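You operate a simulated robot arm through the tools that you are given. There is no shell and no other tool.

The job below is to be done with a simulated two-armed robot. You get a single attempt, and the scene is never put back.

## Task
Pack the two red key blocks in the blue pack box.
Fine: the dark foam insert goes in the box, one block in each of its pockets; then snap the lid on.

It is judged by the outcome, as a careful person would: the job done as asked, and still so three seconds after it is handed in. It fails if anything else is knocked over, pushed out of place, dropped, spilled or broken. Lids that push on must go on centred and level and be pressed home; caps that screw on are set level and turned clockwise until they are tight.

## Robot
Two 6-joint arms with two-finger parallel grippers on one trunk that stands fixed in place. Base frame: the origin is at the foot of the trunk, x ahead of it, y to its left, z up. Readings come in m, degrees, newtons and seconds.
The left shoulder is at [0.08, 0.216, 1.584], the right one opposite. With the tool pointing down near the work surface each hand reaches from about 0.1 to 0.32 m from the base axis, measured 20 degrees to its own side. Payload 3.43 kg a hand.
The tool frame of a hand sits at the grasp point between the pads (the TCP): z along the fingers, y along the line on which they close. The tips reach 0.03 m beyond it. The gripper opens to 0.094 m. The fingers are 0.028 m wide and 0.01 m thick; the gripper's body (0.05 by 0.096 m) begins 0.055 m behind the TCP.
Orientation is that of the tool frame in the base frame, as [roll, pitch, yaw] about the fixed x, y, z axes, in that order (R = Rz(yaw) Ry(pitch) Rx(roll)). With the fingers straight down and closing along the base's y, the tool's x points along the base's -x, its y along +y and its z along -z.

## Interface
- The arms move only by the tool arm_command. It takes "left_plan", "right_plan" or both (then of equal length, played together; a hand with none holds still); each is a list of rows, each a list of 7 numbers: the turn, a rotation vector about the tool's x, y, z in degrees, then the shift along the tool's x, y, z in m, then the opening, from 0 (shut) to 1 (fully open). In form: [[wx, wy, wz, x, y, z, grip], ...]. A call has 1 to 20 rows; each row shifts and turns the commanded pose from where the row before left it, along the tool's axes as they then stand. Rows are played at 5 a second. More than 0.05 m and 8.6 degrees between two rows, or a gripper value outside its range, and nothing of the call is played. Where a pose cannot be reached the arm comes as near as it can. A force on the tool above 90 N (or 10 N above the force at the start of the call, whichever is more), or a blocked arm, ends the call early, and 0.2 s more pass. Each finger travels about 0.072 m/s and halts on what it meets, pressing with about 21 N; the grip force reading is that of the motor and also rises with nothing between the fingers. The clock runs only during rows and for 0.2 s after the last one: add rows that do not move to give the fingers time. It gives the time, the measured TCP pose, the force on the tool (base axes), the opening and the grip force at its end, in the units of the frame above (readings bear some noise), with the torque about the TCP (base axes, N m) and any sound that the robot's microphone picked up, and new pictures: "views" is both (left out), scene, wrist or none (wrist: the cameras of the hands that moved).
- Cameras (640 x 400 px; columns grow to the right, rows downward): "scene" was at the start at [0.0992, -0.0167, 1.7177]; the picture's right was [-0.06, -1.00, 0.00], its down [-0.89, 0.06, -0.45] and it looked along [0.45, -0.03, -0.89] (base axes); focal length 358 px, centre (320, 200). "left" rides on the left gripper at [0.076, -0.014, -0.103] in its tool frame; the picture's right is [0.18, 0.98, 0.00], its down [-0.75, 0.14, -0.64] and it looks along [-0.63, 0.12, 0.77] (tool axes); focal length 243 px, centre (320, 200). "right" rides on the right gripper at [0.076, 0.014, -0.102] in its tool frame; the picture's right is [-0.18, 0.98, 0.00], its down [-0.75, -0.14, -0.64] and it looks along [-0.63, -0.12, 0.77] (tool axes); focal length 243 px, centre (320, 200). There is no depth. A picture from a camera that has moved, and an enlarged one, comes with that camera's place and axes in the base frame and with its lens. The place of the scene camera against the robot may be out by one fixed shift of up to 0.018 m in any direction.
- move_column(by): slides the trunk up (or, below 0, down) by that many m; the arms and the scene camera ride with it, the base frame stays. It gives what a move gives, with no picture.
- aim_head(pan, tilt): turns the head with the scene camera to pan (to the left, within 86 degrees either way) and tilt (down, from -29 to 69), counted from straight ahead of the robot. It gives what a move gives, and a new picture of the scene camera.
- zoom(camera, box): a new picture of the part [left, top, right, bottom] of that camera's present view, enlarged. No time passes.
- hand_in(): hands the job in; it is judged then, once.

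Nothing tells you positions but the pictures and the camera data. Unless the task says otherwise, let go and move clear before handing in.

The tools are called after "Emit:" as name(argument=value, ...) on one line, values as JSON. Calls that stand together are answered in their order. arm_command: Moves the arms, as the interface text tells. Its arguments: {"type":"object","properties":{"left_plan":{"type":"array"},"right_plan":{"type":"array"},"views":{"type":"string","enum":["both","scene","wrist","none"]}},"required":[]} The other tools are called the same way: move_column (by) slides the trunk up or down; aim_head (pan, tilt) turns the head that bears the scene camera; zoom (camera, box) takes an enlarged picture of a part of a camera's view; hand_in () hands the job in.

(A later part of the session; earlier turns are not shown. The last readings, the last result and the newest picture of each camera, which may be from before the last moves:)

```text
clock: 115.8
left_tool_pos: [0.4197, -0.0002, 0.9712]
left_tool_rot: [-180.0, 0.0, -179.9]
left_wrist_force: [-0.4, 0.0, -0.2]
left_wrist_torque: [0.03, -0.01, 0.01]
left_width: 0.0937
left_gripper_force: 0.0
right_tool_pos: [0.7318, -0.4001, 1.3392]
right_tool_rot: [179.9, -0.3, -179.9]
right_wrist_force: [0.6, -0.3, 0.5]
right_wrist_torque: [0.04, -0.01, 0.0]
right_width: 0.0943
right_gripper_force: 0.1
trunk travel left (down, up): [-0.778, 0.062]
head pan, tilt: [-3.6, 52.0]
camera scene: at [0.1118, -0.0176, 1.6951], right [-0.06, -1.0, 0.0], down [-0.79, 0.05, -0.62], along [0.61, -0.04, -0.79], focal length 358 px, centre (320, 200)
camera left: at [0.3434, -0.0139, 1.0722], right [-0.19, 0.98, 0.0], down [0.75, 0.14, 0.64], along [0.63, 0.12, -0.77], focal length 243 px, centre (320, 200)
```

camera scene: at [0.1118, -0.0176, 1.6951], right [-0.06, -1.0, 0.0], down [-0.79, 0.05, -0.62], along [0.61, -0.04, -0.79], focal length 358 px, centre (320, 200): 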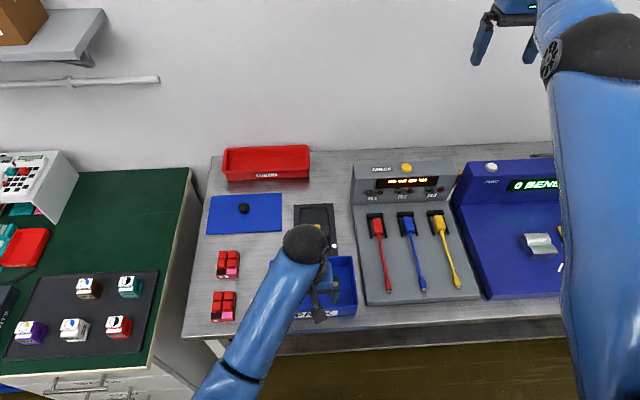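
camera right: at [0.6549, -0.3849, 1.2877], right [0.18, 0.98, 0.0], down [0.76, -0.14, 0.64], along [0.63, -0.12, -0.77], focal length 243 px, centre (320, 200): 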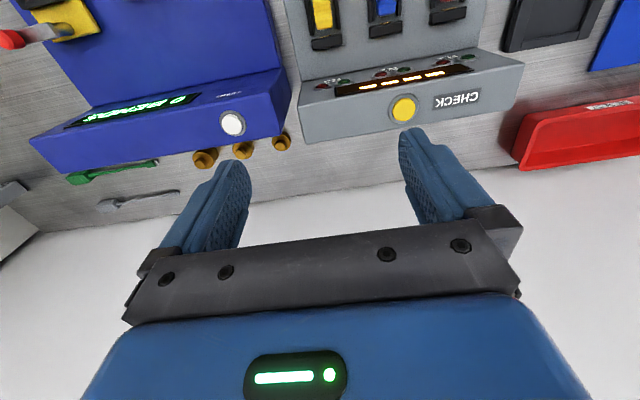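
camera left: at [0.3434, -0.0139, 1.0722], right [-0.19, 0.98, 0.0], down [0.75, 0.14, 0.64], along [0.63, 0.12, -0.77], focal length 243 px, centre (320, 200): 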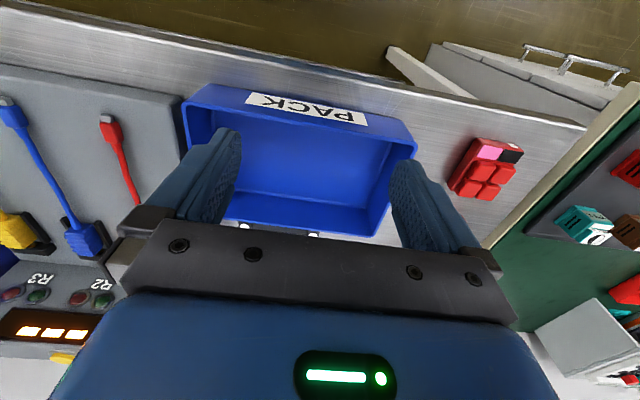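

The left camera now sees the whole box from above. I'll enlarge it to measure the opening.

Emit:
zoom(camera="left", box=[160, 60, 450, 260])

Emit:
zoom(camera="left", box=[170, 70, 330, 170])

Emit:
zoom(camera="left", box=[300, 80, 460, 180])

Emit:
zoom(camera="left", box=[210, 170, 420, 260])

```text
2.00 times, centred on (305, 160) of left
camera zoom: at [0.3434, -0.0139, 1.0722], right [-0.19, 0.98, 0.0], down [0.75, 0.14, 0.64], along [0.63, 0.12, -0.77], focal length 485 px, centre (350, 280)
```

zoom: 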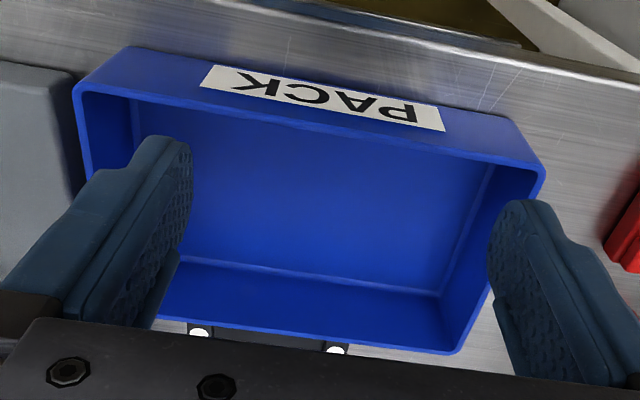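

```text
4.00 times, centred on (250, 120) of left
camera zoom: at [0.3434, -0.0139, 1.0722], right [-0.19, 0.98, 0.0], down [0.75, 0.14, 0.64], along [0.63, 0.12, -0.77], focal length 970 px, centre (600, 520)
```

zoom: 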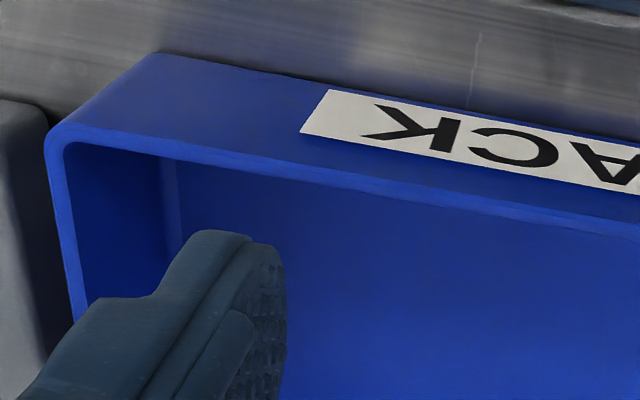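

```text
4.00 times, centred on (380, 130) of left
camera zoom: at [0.3434, -0.0139, 1.0722], right [-0.19, 0.98, 0.0], down [0.75, 0.14, 0.64], along [0.63, 0.12, -0.77], focal length 970 px, centre (80, 480)
```

zoom: 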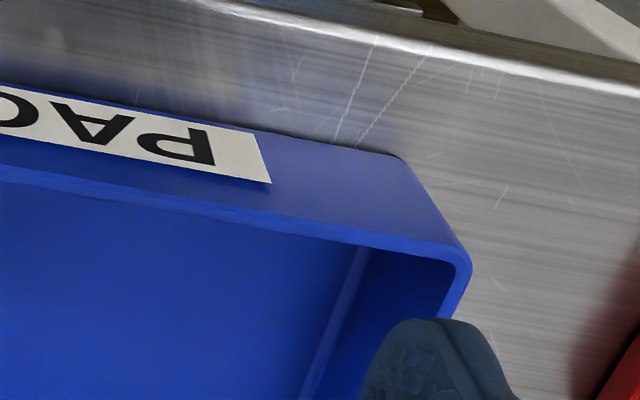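

```text
3.05 times, centred on (315, 215) of left
camera zoom: at [0.3434, -0.0139, 1.0722], right [-0.19, 0.98, 0.0], down [0.75, 0.14, 0.64], along [0.63, 0.12, -0.77], focal length 739 px, centre (335, 154)
```

zoom: 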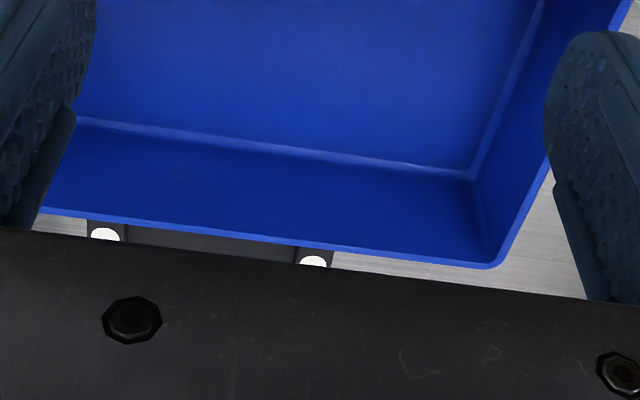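

The box rim spans about x 0.4315–0.573 and y −0.119–0.1005, so its centre is (0.502, −0.009). The rim is near z 0.857, the table near 0.805, and the floor is only a millimetre or two larger than the insert. The insert's tab is at (0.682, −0.026), turned about 1.1°, so I'll take the left hand there and raise the parked right hand further.

Emit:
arm_command(left_plan=[[0, 0, 0, -0.0433, 0, -0.0097, 1], [0, 0, 0, -0.0433, 0, -0.0097, 1], [0, 0, 0, -0.0433, 0, -0.0097, 1], [0, 0, 0, -0.03, -0.005, -0.0267, 1], [0, 0, 0, -0.03, -0.005, -0.0267, 1], [0, 0, 0, -0.03, -0.005, -0.0267, 1], [0, 0, 0.6, -0.021, -0.0054, -0.02, 1], [0, 0, 0.5, -0.021, -0.0054, -0.02, 1], [0, 0, 0, 0, 0, 0, 1]], right_plan=[[0, 0, 0, 0.004, 0.001, -0.02, 1], [0, 0, 0, 0.004, 0.001, -0.02, 1], [0, 0, 0, 0.005, 0.0015, -0.02, 1], [0, 0, 0, 0.005, 0.0015, -0.02, 1], [0, 0, 0, 0.006, 0.002, -0.02, 1], [0, 0, 0, 0.006, 0.002, -0.02, 1], [0, 0, 0, 0.007, 0.002, -0.02, 1], [0, 0, 0, 0.007, 0.002, -0.02, 1], [0, 0, 0, 0, 0, 0, 1]], views="none")

```text
clock: 117.8
left_tool_pos: [0.6822, -0.0251, 1.1185]
left_tool_rot: [-180.0, -0.1, 179.0]
left_wrist_force: [-0.3, -0.2, 0.5]
left_wrist_torque: [0.02, 0.02, 0.0]
left_width: 0.0942
left_gripper_force: 0.1
right_tool_pos: [0.6876, -0.3879, 1.4988]
right_tool_rot: [179.8, -0.3, -179.9]
right_wrist_force: [0.5, 0.7, 0.4]
right_wrist_torque: [0.01, 0.02, -0.03]
right_width: 0.0939
right_gripper_force: 0.0
trunk travel left (down, up): [-0.778, 0.062]
head pan, tilt: [-3.6, 52.0]
```

Emit:
move_column(by=-0.2)

Emit:
arm_command(left_plan=[[0, 0, 0, 0, 0, 0, 1]], views="both")

Emit:
zoom(camera="left", box=[220, 0, 420, 125])

```text
clock: 120.0
left_tool_pos: [0.681, -0.0246, 0.9187]
left_tool_rot: [179.9, -0.1, 178.9]
left_wrist_force: [0.0, 0.5, 0.0]
left_wrist_torque: [0.0, -0.01, 0.0]
left_width: 0.094
left_gripper_force: 0.1
right_tool_pos: [0.687, -0.3875, 1.2981]
right_tool_rot: [179.8, -0.2, -180.0]
right_wrist_force: [-0.3, -0.1, -0.3]
right_wrist_torque: [-0.01, -0.02, 0.0]
right_width: 0.0942
right_gripper_force: 0.1
trunk travel left (down, up): [-0.578, 0.262]
head pan, tilt: [-3.6, 52.0]
```

```text
clock: 120.4
left_tool_pos: [0.6825, -0.0242, 0.9188]
left_tool_rot: [-180.0, -0.1, 178.8]
left_wrist_force: [-0.5, -0.8, 0.1]
left_wrist_torque: [0.0, 0.01, -0.02]
left_width: 0.094
left_gripper_force: 0.1
right_tool_pos: [0.688, -0.3886, 1.2993]
right_tool_rot: [179.9, -0.3, -179.9]
right_wrist_force: [0.2, 0.8, 0.4]
right_wrist_torque: [0.0, -0.02, 0.01]
right_width: 0.0939
right_gripper_force: 0.2
trunk travel left (down, up): [-0.578, 0.262]
head pan, tilt: [-3.6, 52.0]
camera scene: at [0.1121, -0.0177, 1.4951], right [-0.06, -1.0, 0.0], down [-0.79, 0.05, -0.62], along [0.61, -0.04, -0.79], focal length 358 px, centre (320, 200)
camera left: at [0.6064, -0.0376, 1.0214], right [-0.17, 0.99, 0.0], down [0.76, 0.13, 0.64], along [0.63, 0.11, -0.77], focal length 243 px, centre (320, 200)
```

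scene: 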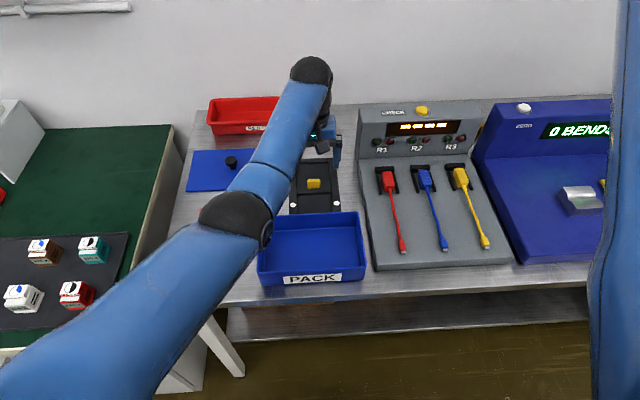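
left: 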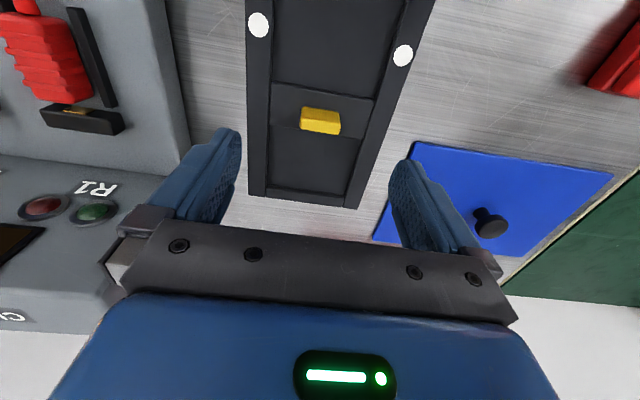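

```text
3.20 times, centred on (320, 62) of left
camera zoom: at [0.6064, -0.0376, 1.0214], right [-0.17, 0.99, 0.0], down [0.76, 0.13, 0.64], along [0.63, 0.11, -0.77], focal length 776 px, centre (320, 640)
```

zoom: 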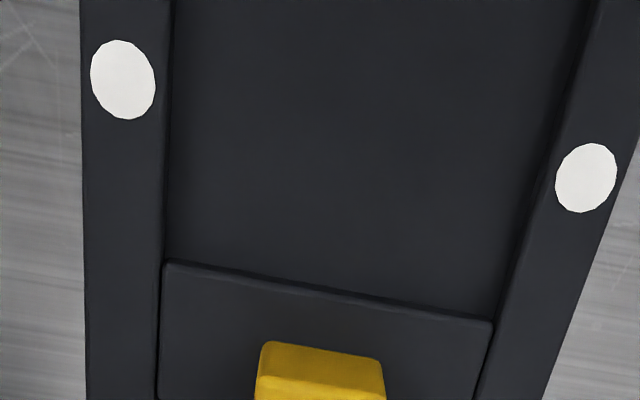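

The left hand is centred over the tab to within a millimetre. I'll go down with the trunk and then the arm.

Emit:
move_column(by=-0.05)

Emit:
arm_command(left_plan=[[0, 0, -0.2, 0, 0, 0.008, 1], [0, 0, 0, 0, 0, 0.008, 1], [0, 0, 0, 0, 0, 0.004, 1], [0, 0, 0, 0, 0, 0, 1]], views="wrist")

```text
clock: 121.3
left_tool_pos: [0.6808, -0.025, 0.8682]
left_tool_rot: [179.9, 0.0, 178.9]
left_wrist_force: [-0.8, -0.2, -0.2]
left_wrist_torque: [-0.02, 0.0, 0.0]
left_width: 0.0938
left_gripper_force: 0.1
right_tool_pos: [0.6881, -0.3888, 1.2488]
right_tool_rot: [180.0, -0.2, -179.8]
right_wrist_force: [-0.6, 0.0, 0.3]
right_wrist_torque: [0.01, -0.03, -0.01]
right_width: 0.0941
right_gripper_force: 0.0
trunk travel left (down, up): [-0.528, 0.312]
head pan, tilt: [-3.6, 52.0]
```

```text
clock: 122.3
left_tool_pos: [0.6815, -0.0247, 0.8473]
left_tool_rot: [-179.9, -0.2, 179.0]
left_wrist_force: [0.6, 0.0, 0.1]
left_wrist_torque: [0.0, 0.0, -0.01]
left_width: 0.0941
left_gripper_force: 0.1
right_tool_pos: [0.6875, -0.3875, 1.2485]
right_tool_rot: [179.8, -0.3, -179.9]
right_wrist_force: [-0.2, 0.0, 0.6]
right_wrist_torque: [0.01, -0.03, -0.01]
right_width: 0.094
right_gripper_force: 0.1
trunk travel left (down, up): [-0.528, 0.312]
head pan, tilt: [-3.6, 52.0]
camera left: at [0.6062, -0.038, 0.951], right [-0.17, 0.99, 0.0], down [0.76, 0.13, 0.64], along [0.63, 0.11, -0.77], focal length 243 px, centre (320, 200)
```

left: 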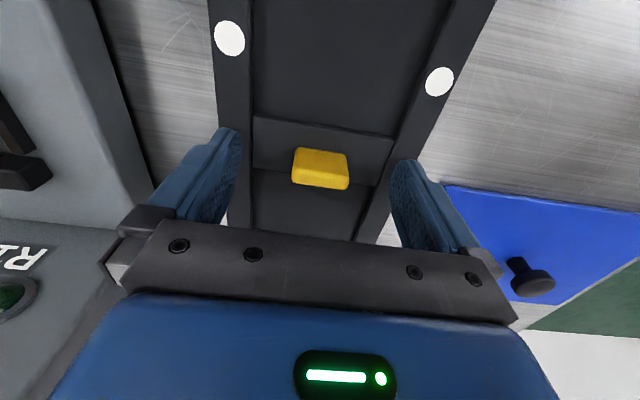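

Emit:
arm_command(left_plan=[[0, 0, 0, 0, 0, 0.001, 0.8], [0, 0, 0, 0, 0, 0, 0.5], [0, 0, 0, 0, 0, 0, 0.1], [0, 0, 0, 0, 0, 0, 0.1], [0, 0, 0, 0, 0, 0, 0.1], [0, 0, 0, 0, 0, 0, 0.1]], views="wrist")

```text
clock: 123.7
left_tool_pos: [0.6807, -0.0253, 0.8474]
left_tool_rot: [-179.9, -0.1, 179.2]
left_wrist_force: [0.9, 0.6, -1.0]
left_wrist_torque: [0.04, 0.01, -0.02]
left_width: 0.031
left_gripper_force: 21.4
right_tool_pos: [0.6863, -0.3881, 1.2483]
right_tool_rot: [179.8, -0.2, -179.9]
right_wrist_force: [-0.4, -0.1, -0.6]
right_wrist_torque: [-0.01, -0.02, 0.02]
right_width: 0.0942
right_gripper_force: 0.1
trunk travel left (down, up): [-0.528, 0.312]
head pan, tilt: [-3.6, 52.0]
camera left: at [0.6061, -0.0379, 0.9501], right [-0.17, 0.99, 0.0], down [0.76, 0.13, 0.64], along [0.63, 0.11, -0.77], focal length 243 px, centre (320, 200)
```

left: 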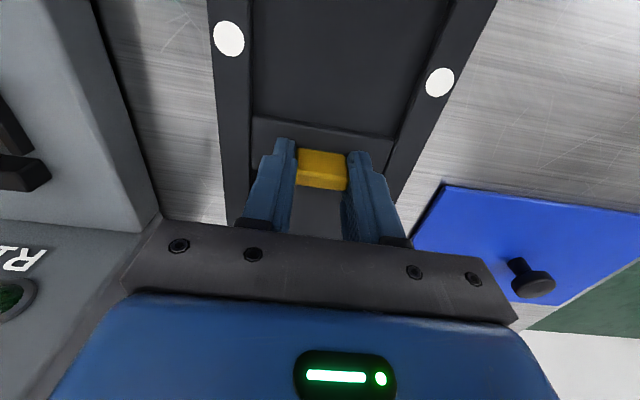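

Gripped (0.031 m, 21 N), with the insert centred in the hand to within about 1 mm. I'll lift slowly with the trunk.

Emit:
move_column(by=0.02)

Emit:
arm_command(left_plan=[[0, 0, 0, 0, 0, 0, 0.1]], views="wrist")

```text
clock: 124.4
left_tool_pos: [0.6835, -0.025, 0.8682]
left_tool_rot: [-180.0, -0.1, 179.1]
left_wrist_force: [-0.6, 1.0, -0.2]
left_wrist_torque: [-0.04, -0.02, -0.04]
left_width: 0.0315
left_gripper_force: 21.2
right_tool_pos: [0.6865, -0.3896, 1.2695]
right_tool_rot: [179.9, -0.4, -180.0]
right_wrist_force: [0.1, -0.5, 0.5]
right_wrist_torque: [0.01, 0.0, 0.0]
right_width: 0.0937
right_gripper_force: 0.0
trunk travel left (down, up): [-0.548, 0.292]
head pan, tilt: [-3.6, 52.0]
```

```text
clock: 124.8
left_tool_pos: [0.6817, -0.0252, 0.8665]
left_tool_rot: [-180.0, 0.0, 179.1]
left_wrist_force: [-0.5, 0.4, -0.7]
left_wrist_torque: [0.0, 0.01, 0.01]
left_width: 0.0312
left_gripper_force: 21.5
right_tool_pos: [0.6865, -0.3887, 1.2691]
right_tool_rot: [179.8, -0.4, -179.8]
right_wrist_force: [-0.2, -0.7, 0.2]
right_wrist_torque: [-0.01, -0.04, 0.02]
right_width: 0.094
right_gripper_force: 0.0
trunk travel left (down, up): [-0.548, 0.292]
head pan, tilt: [-3.6, 52.0]
camera left: at [0.6059, -0.0379, 0.9703], right [-0.17, 0.99, 0.0], down [0.76, 0.13, 0.64], along [0.63, 0.11, -0.77], focal length 243 px, centre (320, 200)
```

left: 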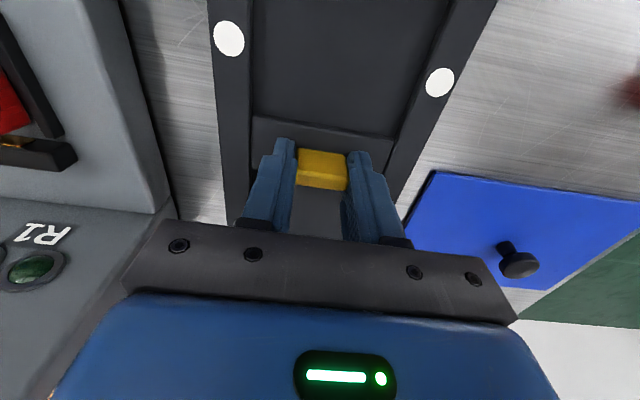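

It's held firmly. I'll raise the trunk, then carry the insert over the box with the elbow bent.

Emit:
move_column(by=0.09)

Emit:
move_column(by=0.09)

Emit:
arm_command(left_plan=[[0, 0, 0, 0.0015, 0.0001, 0.0008, 0.1], [0, 0, 0, 0.003, 0.0003, 0.0016, 0.1], [0, 0, 0, 0.0045, 0.0004, 0.0024, 0.1], [0, 0, 0, 0.006, 0.0005, 0.0032, 0.1], [0, 0, 0, 0.006, 0.0005, 0.0032, 0.1], [0, 0, 0, 0.006, 0.0005, 0.0032, 0.1], [0, 0, 0, 0.006, 0.0005, 0.0032, 0.1], [0, 0, 0, 0.006, 0.0005, 0.0032, 0.1], [0, 0, 0, 0.006, 0.0005, 0.0032, 0.1], [0, 0, 0, 0.006, 0.0005, 0.0032, 0.1], [0, 0, 0, 0.006, 0.0005, 0.0032, 0.1], [0, 0, 0, 0.006, 0.0005, 0.0032, 0.1], [0, 0, 0, 0.006, 0.0005, 0.0032, 0.1], [0, 0, 0, 0.006, 0.0005, 0.0032, 0.1], [0, 0, 0, 0.006, 0.0005, 0.0032, 0.1], [0, 0, 0, 0.0045, 0.0004, 0.0024, 0.1], [0, 0, 0, 0.003, 0.0003, 0.0016, 0.1], [0, 0, 0, 0.0015, 0.0001, 0.0008, 0.1]], views="wrist")

```text
clock: 126.0
left_tool_pos: [0.6818, -0.0263, 0.9578]
left_tool_rot: [-180.0, 0.0, 179.1]
left_wrist_force: [-0.3, -0.3, 0.3]
left_wrist_torque: [0.03, 0.01, -0.02]
left_width: 0.031
left_gripper_force: 21.2
right_tool_pos: [0.6869, -0.3884, 1.3581]
right_tool_rot: [179.8, -0.3, -179.9]
right_wrist_force: [-0.6, -0.3, -0.4]
right_wrist_torque: [0.02, 0.0, 0.04]
right_width: 0.0938
right_gripper_force: 0.1
trunk travel left (down, up): [-0.638, 0.202]
head pan, tilt: [-3.6, 52.0]
```

```text
clock: 127.3
left_tool_pos: [0.6821, -0.0247, 1.0475]
left_tool_rot: [-180.0, -0.1, 179.1]
left_wrist_force: [0.0, 0.7, -0.3]
left_wrist_torque: [-0.03, 0.01, 0.05]
left_width: 0.0316
left_gripper_force: 21.0
right_tool_pos: [0.6861, -0.3884, 1.4491]
right_tool_rot: [179.8, -0.4, -179.9]
right_wrist_force: [-0.4, 0.3, -0.3]
right_wrist_torque: [-0.02, 0.03, 0.02]
right_width: 0.0935
right_gripper_force: 0.0
trunk travel left (down, up): [-0.728, 0.112]
head pan, tilt: [-3.6, 52.0]
```

```text
clock: 131.1
left_tool_pos: [0.5915, -0.0175, 0.9994]
left_tool_rot: [-180.0, -0.2, 179.1]
left_wrist_force: [0.1, 0.4, -0.7]
left_wrist_torque: [0.04, -0.02, 0.01]
left_width: 0.0315
left_gripper_force: 20.9
right_tool_pos: [0.6874, -0.3887, 1.4477]
right_tool_rot: [179.7, -0.2, -179.9]
right_wrist_force: [-0.4, 0.3, 0.1]
right_wrist_torque: [0.01, 0.0, 0.01]
right_width: 0.0937
right_gripper_force: 0.0
trunk travel left (down, up): [-0.728, 0.112]
head pan, tilt: [-3.6, 52.0]
camera left: at [0.5164, -0.0291, 1.1022], right [-0.17, 0.99, 0.0], down [0.76, 0.13, 0.64], along [0.63, 0.11, -0.77], focal length 243 px, centre (320, 200)
```

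left: 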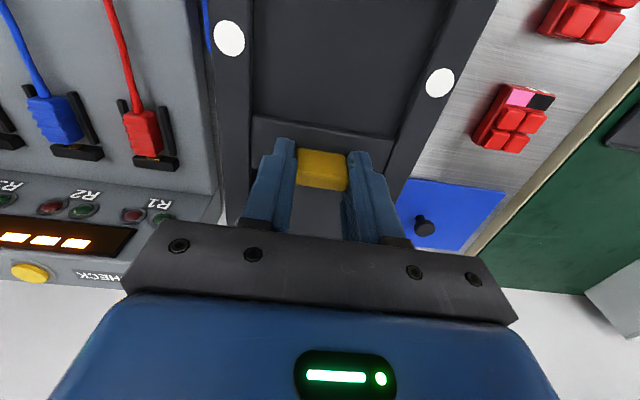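

The carry is smooth and the insert hasn't moved in the hand. I'll do the second half.

Emit:
arm_command(left_plan=[[0, 0, 0, 0.0015, 0.0001, 0.0008, 0.1], [0, 0, 0, 0.003, 0.0003, 0.0016, 0.1], [0, 0, 0, 0.0045, 0.0004, 0.0024, 0.1], [0, 0, 0, 0.006, 0.0005, 0.0032, 0.1], [0, 0, 0, 0.006, 0.0005, 0.0032, 0.1], [0, 0, 0, 0.006, 0.0005, 0.0032, 0.1], [0, 0, 0, 0.006, 0.0005, 0.0032, 0.1], [0, 0, 0, 0.006, 0.0005, 0.0032, 0.1], [0, 0, 0, 0.006, 0.0005, 0.0032, 0.1], [0, 0, 0, 0.006, 0.0005, 0.0032, 0.1], [0, 0, 0, 0.006, 0.0005, 0.0032, 0.1], [0, 0, 0, 0.006, 0.0005, 0.0032, 0.1], [0, 0, 0, 0.006, 0.0005, 0.0032, 0.1], [0, 0, 0, 0.006, 0.0005, 0.0032, 0.1], [0, 0, 0, 0.006, 0.0005, 0.0032, 0.1], [0, 0, 0, 0.0045, 0.0004, 0.0024, 0.1], [0, 0, 0, 0.003, 0.0003, 0.0016, 0.1], [0, 0, 0, 0.0015, 0.0001, 0.0008, 0.1]], views="wrist")

```text
clock: 134.9
left_tool_pos: [0.502, -0.0083, 0.9518]
left_tool_rot: [-180.0, -0.1, 179.2]
left_wrist_force: [-0.4, 0.8, 0.0]
left_wrist_torque: [-0.02, 0.03, -0.03]
left_width: 0.0313
left_gripper_force: 21.1
right_tool_pos: [0.6872, -0.3881, 1.4481]
right_tool_rot: [179.8, -0.3, -179.9]
right_wrist_force: [0.5, -0.3, -1.4]
right_wrist_torque: [0.0, 0.01, -0.01]
right_width: 0.0942
right_gripper_force: 0.0
trunk travel left (down, up): [-0.728, 0.112]
head pan, tilt: [-3.6, 52.0]
camera left: at [0.4264, -0.0201, 1.0541], right [-0.17, 0.99, 0.0], down [0.76, 0.13, 0.64], along [0.63, 0.11, -0.77], focal length 243 px, centre (320, 200)
```

left: 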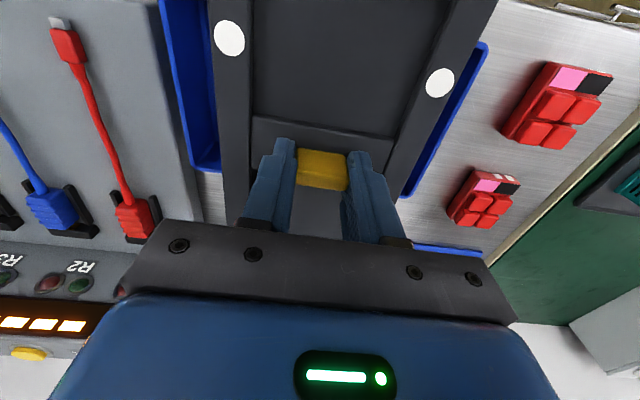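

It's over the box. I'll turn the hand 90.5° slowly to line the insert's long side up with the box.

Emit:
arm_command(left_plan=[[0, 0, -2, 0, 0, 0, 0.1], [0, 0, -4, 0, 0, 0, 0.1], [0, 0, -6, 0, 0, 0, 0.1], [0, 0, -6, 0, 0, 0, 0.1], [0, 0, -6, 0, 0, 0, 0.1], [0, 0, -6, 0, 0, 0, 0.1], [0, 0, -6, 0, 0, 0, 0.1], [0, 0, -6, 0, 0, 0, 0.1], [0, 0, -6, 0, 0, 0, 0.1], [0, 0, -6, 0, 0, 0, 0.1], [0, 0, -6, 0, 0, 0, 0.1], [0, 0, -6, 0, 0, 0, 0.1], [0, 0, -6, 0, 0, 0, 0.1], [0, 0, -6, 0, 0, 0, 0.1], [0, 0, -6, 0, 0, 0, 0.1], [0, 0, -4, 0, 0, 0, 0.1], [0, 0, -2.5, 0, 0, 0, 0.1], [0, 0, 0, 0, 0, 0, 0.1]], views="both")

```text
clock: 138.7
left_tool_pos: [0.5034, -0.0088, 0.9514]
left_tool_rot: [179.9, 0.0, -90.3]
left_wrist_force: [-0.1, -0.8, -0.5]
left_wrist_torque: [-0.03, 0.01, 0.05]
left_width: 0.0312
left_gripper_force: 21.2
right_tool_pos: [0.6873, -0.3878, 1.4476]
right_tool_rot: [179.8, -0.2, -179.9]
right_wrist_force: [0.3, 0.9, -0.4]
right_wrist_torque: [-0.01, 0.01, 0.0]
right_width: 0.0939
right_gripper_force: 0.2
trunk travel left (down, up): [-0.728, 0.112]
head pan, tilt: [-3.6, 52.0]
camera scene: at [0.1119, -0.0176, 1.6451], right [-0.06, -1.0, 0.0], down [-0.79, 0.05, -0.62], along [0.61, -0.04, -0.79], focal length 358 px, centre (320, 200)
camera left: at [0.5166, -0.0832, 1.0542], right [-0.98, -0.18, 0.0], down [-0.14, 0.75, 0.64], along [-0.12, 0.63, -0.77], focal length 243 px, centre (320, 200)
```

scene: 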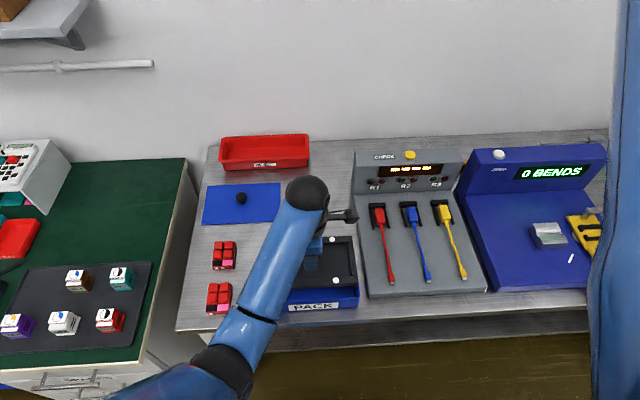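
left: 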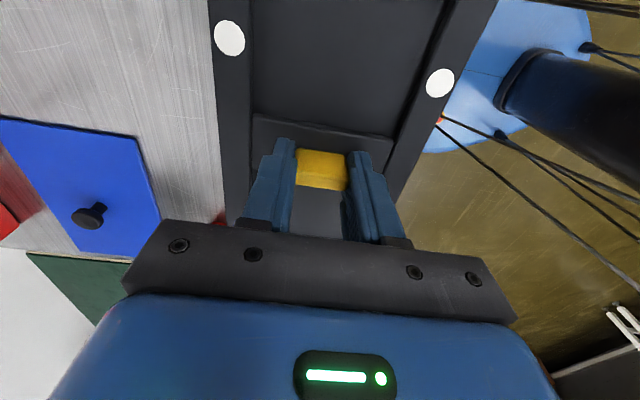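

Emit:
zoom(camera="scene", box=[260, 210, 388, 320])

Emit:
zoom(camera="left", box=[160, 0, 540, 240])

```text
3.64 times, centred on (324, 265) of scene
camera zoom: at [0.1119, -0.0176, 1.6451], right [-0.06, -1.0, 0.0], down [-0.79, 0.05, -0.62], along [0.61, -0.04, -0.79], focal length 1302 px, centre (306, -36)
```

zoom: 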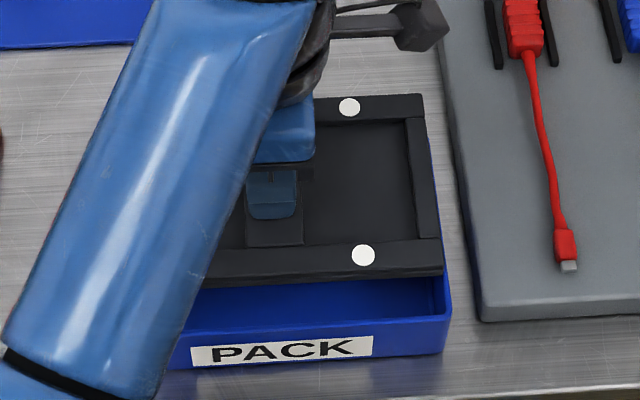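

```text
1.67 times, centred on (350, 120) of left
camera zoom: at [0.5166, -0.0832, 1.0542], right [-0.98, -0.18, 0.0], down [-0.14, 0.75, 0.64], along [-0.12, 0.63, -0.77], focal length 404 px, centre (270, 333)
```

zoom: 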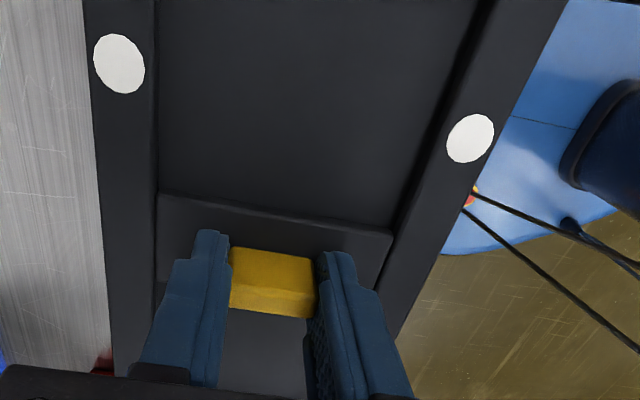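

The wrist and scene cameras agree: the insert is centred over the box to about 1 mm and square. I'll nudge it the last millimetre and lower to just above the rim.

Emit:
arm_command(left_plan=[[0, 0, 0, 0.0013, 0.0006, 0.003, 0.1], [0, 0, 0, 0, 0, 0.006, 0.1], [0, 0, 0, 0, 0, 0.008, 0.1], [0, 0, 0, 0, 0, 0.008, 0.1], [0, 0, 0, 0, 0, 0.008, 0.1], [0, 0, 0, 0, 0, 0.006, 0.1], [0, 0, 0, 0, 0, 0.004, 0.1], [0, 0, 0, 0, 0, 0.002, 0.1], [0, 0, 0, 0, 0, 0, 0.1]], views="both")

Emit:
zoom(camera="scene", box=[260, 210, 388, 320])

Emit:
zoom(camera="left", box=[160, 0, 540, 240])

```text
clock: 140.7
left_tool_pos: [0.5012, -0.0093, 0.9056]
left_tool_rot: [179.9, 0.0, -90.4]
left_wrist_force: [0.5, -0.2, -0.3]
left_wrist_torque: [0.02, -0.01, 0.02]
left_width: 0.0312
left_gripper_force: 20.8
right_tool_pos: [0.6878, -0.3883, 1.4493]
right_tool_rot: [179.8, -0.4, -180.0]
right_wrist_force: [0.2, -1.2, -0.5]
right_wrist_torque: [0.03, -0.04, 0.01]
right_width: 0.0942
right_gripper_force: 0.0
trunk travel left (down, up): [-0.728, 0.112]
head pan, tilt: [-3.6, 52.0]
camera scene: at [0.1119, -0.0176, 1.6451], right [-0.06, -1.0, 0.0], down [-0.79, 0.05, -0.62], along [0.61, -0.04, -0.79], focal length 358 px, centre (320, 200)
camera left: at [0.516, -0.0841, 1.0092], right [-0.98, -0.18, 0.0], down [-0.14, 0.75, 0.64], along [-0.12, 0.63, -0.77], focal length 243 px, centre (320, 200)
```

scene: 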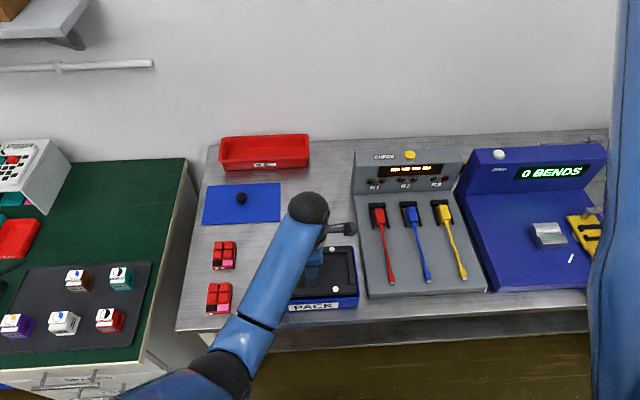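
left: 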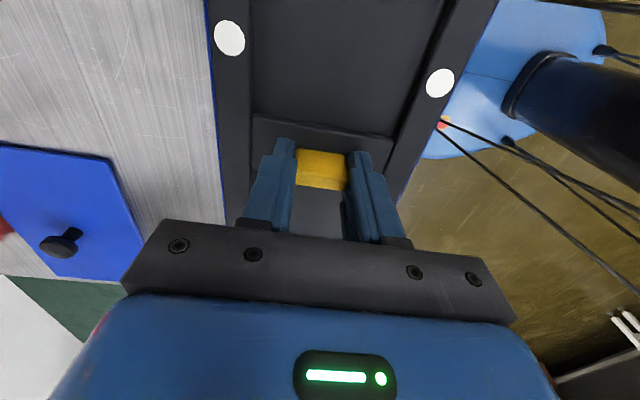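

```text
3.64 times, centred on (324, 265) of scene
camera zoom: at [0.1119, -0.0176, 1.6451], right [-0.06, -1.0, 0.0], down [-0.79, 0.05, -0.62], along [0.61, -0.04, -0.79], focal length 1302 px, centre (306, -36)
```

zoom: 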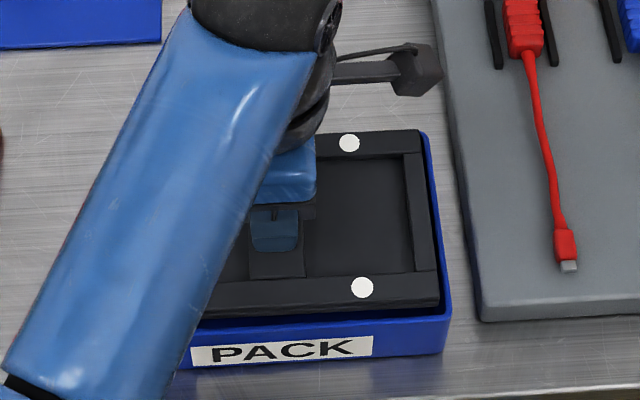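

```text
1.67 times, centred on (350, 120) of left
camera zoom: at [0.516, -0.0841, 1.0092], right [-0.98, -0.18, 0.0], down [-0.14, 0.75, 0.64], along [-0.12, 0.63, -0.77], focal length 404 px, centre (270, 333)
```

zoom: 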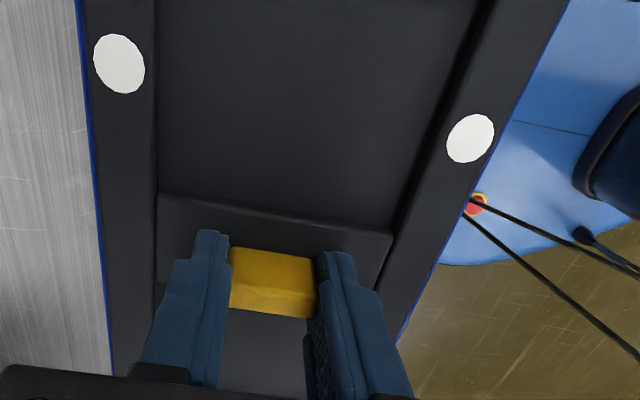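

Emit:
zoom(camera="left", box=[190, 0, 286, 60])

Emit:
zoom(camera="left", box=[400, 60, 496, 120])

Emit:
zoom(camera="left", box=[370, 140, 466, 200])

Emit:
zoom(camera="left", box=[190, 160, 286, 220])

```text
6.67 times, centred on (238, 30) of left
camera zoom: at [0.516, -0.0841, 1.0092], right [-0.98, -0.18, 0.0], down [-0.14, 0.75, 0.64], along [-0.12, 0.63, -0.77], focal length 1618 px, centre (867, 1333)
```

zoom: 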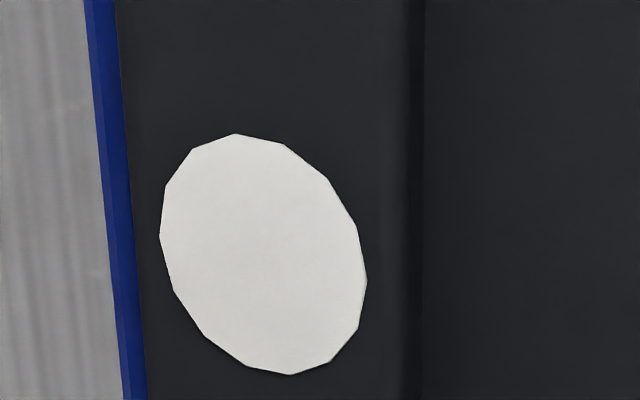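

```text
6.67 times, centred on (448, 90) of left
camera zoom: at [0.516, -0.0841, 1.0092], right [-0.98, -0.18, 0.0], down [-0.14, 0.75, 0.64], along [-0.12, 0.63, -0.77], focal length 1618 px, centre (-533, 933)
```

zoom: 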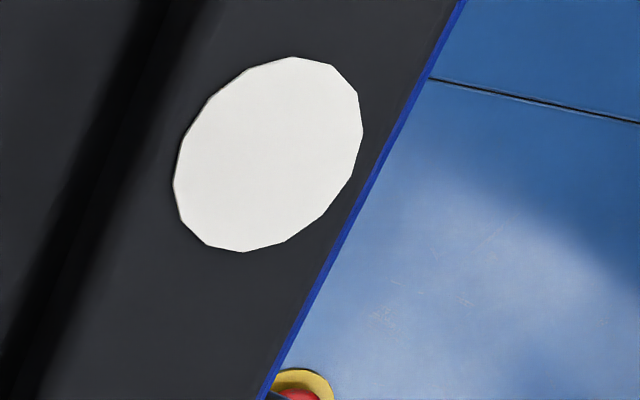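

```text
6.67 times, centred on (418, 170) of left
camera zoom: at [0.516, -0.0841, 1.0092], right [-0.98, -0.18, 0.0], down [-0.14, 0.75, 0.64], along [-0.12, 0.63, -0.77], focal length 1618 px, centre (-333, 400)
```

zoom: 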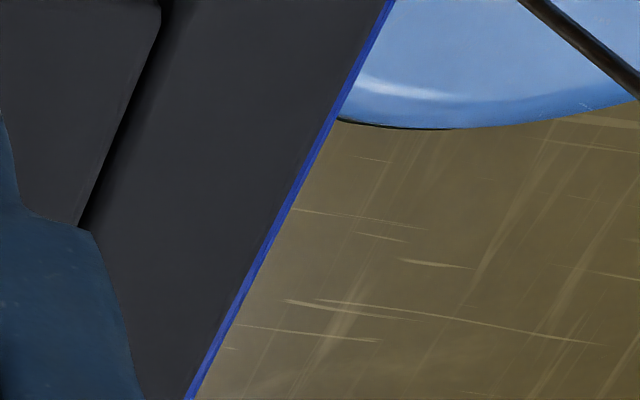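

```text
6.67 times, centred on (238, 190) of left
camera zoom: at [0.516, -0.0841, 1.0092], right [-0.98, -0.18, 0.0], down [-0.14, 0.75, 0.64], along [-0.12, 0.63, -0.77], focal length 1618 px, centre (867, 267)
```

zoom: 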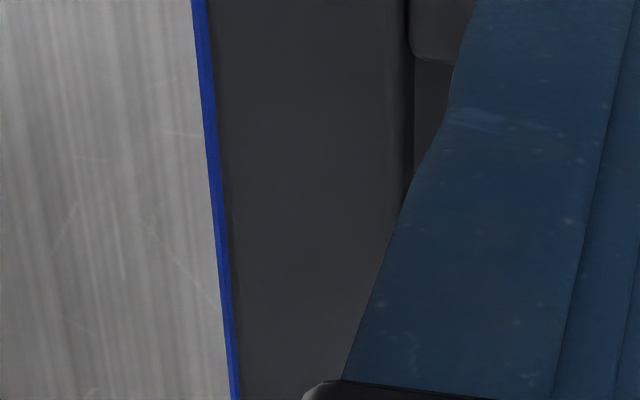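

Close-up edges show the insert only 1 mm too far in x. I'll correct that and lower it into the box in small stages, watching the force.

Emit:
arm_command(left_plan=[[0, 0, 0, 0, 0.001, 0.002, 0.1], [0, 0, 0, 0, 0, 0.004, 0.1], [0, 0, 0, 0, 0, 0.005, 0.1], [0, 0, 0, 0, 0, 0.005, 0.1], [0, 0, 0, 0, 0, 0.004, 0.1], [0, 0, 0, 0, 0, 0.002, 0.1], [0, 0, 0, 0, 0, 0, 0.1]], views="wrist")

```text
clock: 142.3
left_tool_pos: [0.5006, -0.0083, 0.8846]
left_tool_rot: [179.8, 0.0, -90.3]
left_wrist_force: [-0.3, -0.9, -0.6]
left_wrist_torque: [-0.02, -0.06, 0.02]
left_width: 0.031
left_gripper_force: 21.5
right_tool_pos: [0.6868, -0.3887, 1.4492]
right_tool_rot: [179.8, -0.3, -179.9]
right_wrist_force: [-0.4, -0.6, 0.4]
right_wrist_torque: [0.0, 0.02, 0.01]
right_width: 0.0937
right_gripper_force: 0.0
trunk travel left (down, up): [-0.728, 0.112]
head pan, tilt: [-3.6, 52.0]
camera left: at [0.5146, -0.0843, 0.9871], right [-0.98, -0.18, 0.0], down [-0.14, 0.75, 0.64], along [-0.12, 0.63, -0.77], focal length 243 px, centre (320, 200)
```

left: 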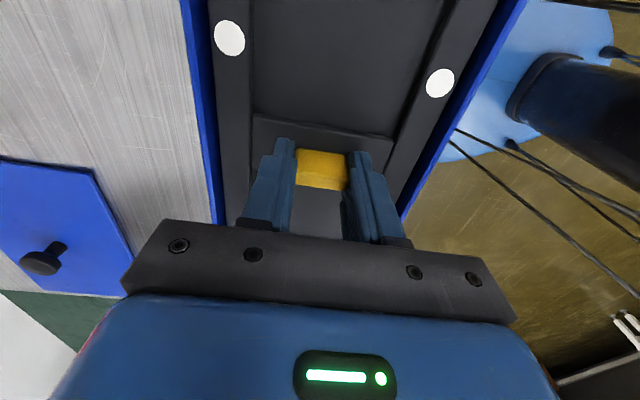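

It has entered the box opening with no contact force. I'll keep going down.

Emit:
arm_command(left_plan=[[0, 0, 0, 0, 0, 0.003, 0.1], [0, 0, 0, 0, 0, 0.005, 0.1], [0, 0, 0, 0, 0, 0.005, 0.1], [0, 0, 0, 0, 0, 0.005, 0.1], [0, 0, 0, 0, 0, 0.003, 0.1], [0, 0, 0, 0, 0, 0, 0.1]], views="both")

```text
clock: 143.7
left_tool_pos: [0.5, -0.0085, 0.8632]
left_tool_rot: [179.9, 0.0, -90.3]
left_wrist_force: [0.0, -0.3, -1.2]
left_wrist_torque: [0.02, -0.04, -0.02]
left_width: 0.0311
left_gripper_force: 20.6
right_tool_pos: [0.6874, -0.3879, 1.449]
right_tool_rot: [179.8, -0.3, -179.8]
right_wrist_force: [-0.7, -0.4, -0.2]
right_wrist_torque: [-0.02, 0.02, 0.0]
right_width: 0.094
right_gripper_force: 0.0
trunk travel left (down, up): [-0.728, 0.112]
head pan, tilt: [-3.6, 52.0]
camera scene: at [0.1119, -0.0176, 1.6451], right [-0.06, -1.0, 0.0], down [-0.79, 0.05, -0.62], along [0.61, -0.04, -0.79], focal length 358 px, centre (320, 200)
camera left: at [0.5148, -0.0842, 0.9659], right [-0.98, -0.18, 0.0], down [-0.14, 0.75, 0.64], along [-0.12, 0.63, -0.77], focal length 243 px, centre (320, 200)
```

scene: 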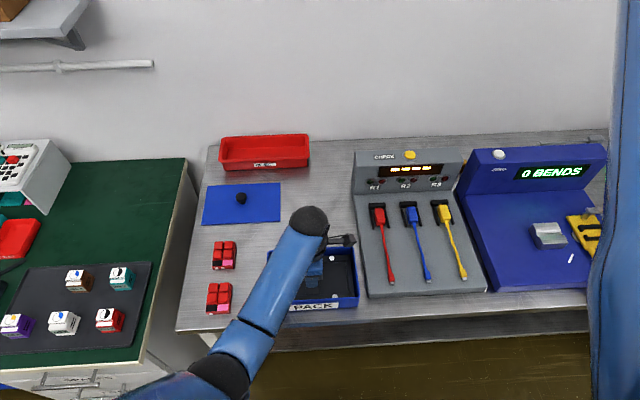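
left: 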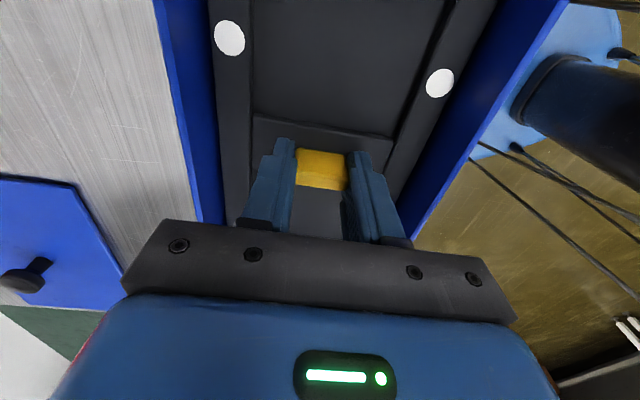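

Emit:
arm_command(left_plan=[[0, 0, 0, 0, 0, 0.003, 0.1], [0, 0, 0, 0, 0, 0.003, 0.1], [0, 0, 0, 0, 0, 0.003, 0.1], [0, 0, 0, 0, 0, 0, 0.1]], views="none")

```text
clock: 144.7
left_tool_pos: [0.5006, -0.0088, 0.8544]
left_tool_rot: [179.9, 0.0, -90.3]
left_wrist_force: [0.2, 0.0, 0.2]
left_wrist_torque: [0.01, 0.02, -0.02]
left_width: 0.0311
left_gripper_force: 20.8
right_tool_pos: [0.6881, -0.3878, 1.4492]
right_tool_rot: [179.8, -0.2, -179.9]
right_wrist_force: [-0.1, -0.4, -0.1]
right_wrist_torque: [0.02, -0.02, -0.03]
right_width: 0.0942
right_gripper_force: 0.1
trunk travel left (down, up): [-0.728, 0.112]
head pan, tilt: [-3.6, 52.0]
```

Emit:
arm_command(left_plan=[[0, 0, 0, 0, 0, 0.0015, 0.1], [0, 0, 0, 0, 0, 0.0015, 0.1], [0, 0, 0, 0, 0, 0, 0.1]], views="none")

```text
clock: 145.5
left_tool_pos: [0.5007, -0.0102, 0.8521]
left_tool_rot: [179.9, 0.0, -90.3]
left_wrist_force: [0.6, 0.4, 0.2]
left_wrist_torque: [-0.04, 0.0, -0.03]
left_width: 0.031
left_gripper_force: 21.1
right_tool_pos: [0.6866, -0.3885, 1.4485]
right_tool_rot: [179.8, -0.3, -179.9]
right_wrist_force: [0.1, 0.6, -0.4]
right_wrist_torque: [-0.02, 0.0, -0.01]
right_width: 0.0943
right_gripper_force: 0.1
trunk travel left (down, up): [-0.728, 0.112]
head pan, tilt: [-3.6, 52.0]
```

Emit:
arm_command(left_plan=[[0, 0, 0, 0, 0, 0.001, 0.1], [0, 0, 0, 0, 0, 0.001, 0.1], [0, 0, 0, 0, 0, 0, 0.1]], views="wrist")

```text
clock: 146.3
left_tool_pos: [0.5004, -0.0089, 0.85]
left_tool_rot: [-180.0, -0.1, -90.3]
left_wrist_force: [0.7, 0.6, 12.5]
left_wrist_torque: [-0.03, 0.03, 0.01]
left_width: 0.031
left_gripper_force: 21.3
right_tool_pos: [0.6859, -0.3888, 1.4495]
right_tool_rot: [179.8, -0.3, -179.9]
right_wrist_force: [-0.2, 0.3, -0.2]
right_wrist_torque: [-0.01, -0.02, 0.0]
right_width: 0.0942
right_gripper_force: 0.1
trunk travel left (down, up): [-0.728, 0.112]
head pan, tilt: [-3.6, 52.0]
camera left: at [0.5146, -0.0844, 0.9539], right [-0.98, -0.18, 0.0], down [-0.14, 0.76, 0.64], along [-0.11, 0.63, -0.77], focal length 243 px, centre (320, 200)
```

left: 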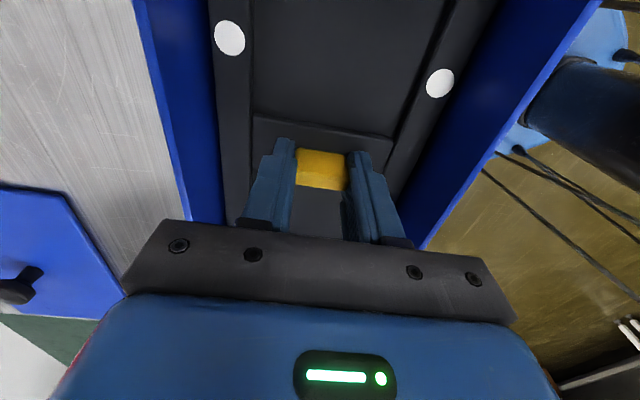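

Contact at the height I expected for the floor (TCP 0.850, 12 N): the insert is down. I'll ease off, open only part-way so the fingers stay inside the rails, and lift clear.

Emit:
arm_command(left_plan=[[0, 0, 0, 0, 0, -0.0015, 0.1], [0, 0, 0, 0, 0, 0, 0.45], [0, 0, 0, 0, 0, 0, 0.6], [0, 0, 0, 0, 0, 0, 0.6], [0, 0, 0, 0, 0, 0, 0.6]], views="wrist")

```text
clock: 147.5
left_tool_pos: [0.5004, -0.0086, 0.8505]
left_tool_rot: [179.9, -0.1, -90.4]
left_wrist_force: [0.7, 0.2, 0.4]
left_wrist_torque: [0.02, 0.02, -0.01]
left_width: 0.0565
left_gripper_force: 0.0
right_tool_pos: [0.6868, -0.3875, 1.4487]
right_tool_rot: [179.8, -0.3, -179.9]
right_wrist_force: [-0.2, -0.1, -0.7]
right_wrist_torque: [0.0, 0.02, -0.01]
right_width: 0.0938
right_gripper_force: 0.1
trunk travel left (down, up): [-0.728, 0.112]
head pan, tilt: [-3.6, 52.0]
camera left: at [0.5148, -0.0843, 0.9539], right [-0.98, -0.18, 0.0], down [-0.14, 0.75, 0.64], along [-0.12, 0.63, -0.77], focal length 243 px, centre (320, 200)
```

left: 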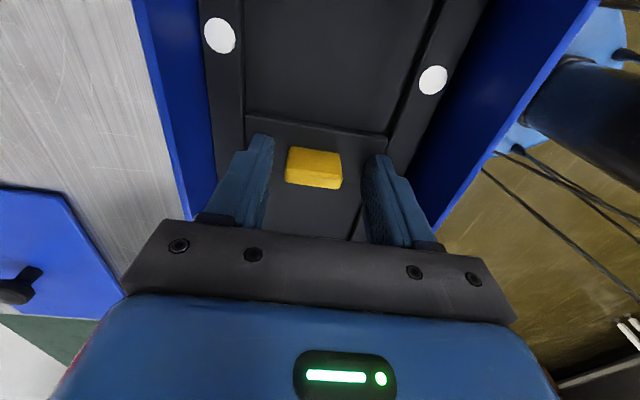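

The insert moved a few millimetres toward the far wall as it was released. I'll lift straight up and look at how it sits.

Emit:
arm_command(left_plan=[[0, 0, 0, 0, 0, -0.01, 0.6], [0, 0, 0, 0, 0, -0.02, 0.6], [0, 0, 0, 0, 0, -0.03, 0.6], [0, 0, 0, 0, 0, -0.035, 0.6], [0, 0, 0, 0, 0, 0, 0.6]], views="both")

Emit:
zoom(camera="left", box=[160, 0, 540, 240])

Emit:
zoom(camera="scene", box=[260, 210, 388, 320])

```text
clock: 148.7
left_tool_pos: [0.5001, -0.0101, 0.9449]
left_tool_rot: [179.8, 0.0, -90.3]
left_wrist_force: [0.1, 0.1, -0.1]
left_wrist_torque: [0.02, 0.0, -0.04]
left_width: 0.0563
left_gripper_force: 0.0
right_tool_pos: [0.6861, -0.3883, 1.4486]
right_tool_rot: [179.8, -0.3, -179.8]
right_wrist_force: [0.1, -0.7, -0.6]
right_wrist_torque: [0.0, 0.02, -0.01]
right_width: 0.0945
right_gripper_force: 0.0
trunk travel left (down, up): [-0.728, 0.112]
head pan, tilt: [-3.6, 52.0]
camera scene: at [0.1119, -0.0176, 1.6451], right [-0.06, -1.0, 0.0], down [-0.79, 0.05, -0.62], along [0.61, -0.04, -0.79], focal length 358 px, centre (320, 200)
camera left: at [0.5148, -0.0856, 1.0492], right [-0.98, -0.18, 0.0], down [-0.14, 0.75, 0.64], along [-0.12, 0.63, -0.77], focal length 243 px, centre (320, 200)
```

scene: 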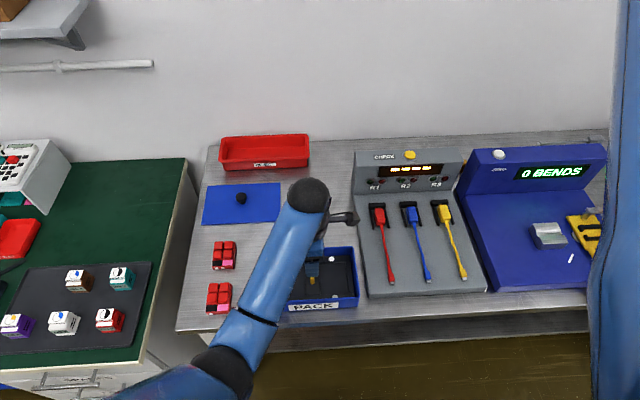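
left: 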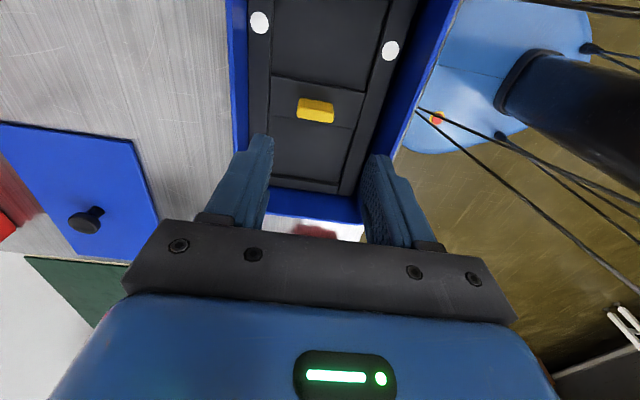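

```text
1.67 times, centred on (350, 120) of left
camera zoom: at [0.5148, -0.0856, 1.0492], right [-0.98, -0.18, 0.0], down [-0.14, 0.75, 0.64], along [-0.12, 0.63, -0.77], focal length 404 px, centre (270, 333)
```

zoom: 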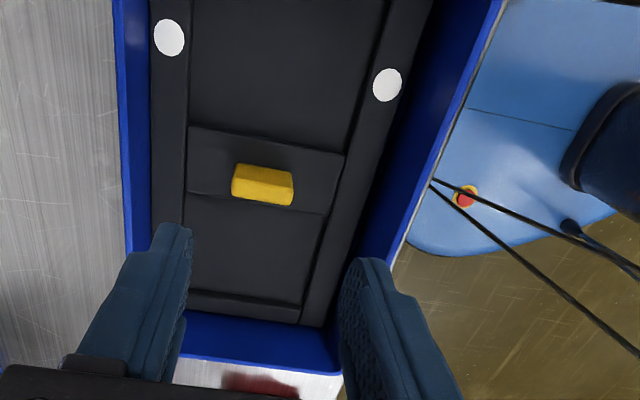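

```text
3.64 times, centred on (324, 265) of scene
camera zoom: at [0.1119, -0.0176, 1.6451], right [-0.06, -1.0, 0.0], down [-0.79, 0.05, -0.62], along [0.61, -0.04, -0.79], focal length 1302 px, centre (306, -36)
```

zoom: 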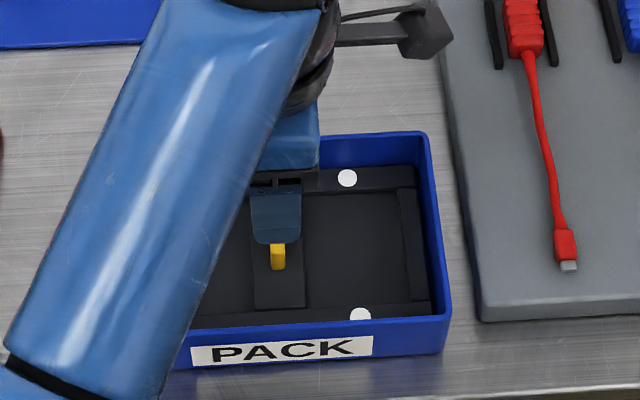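

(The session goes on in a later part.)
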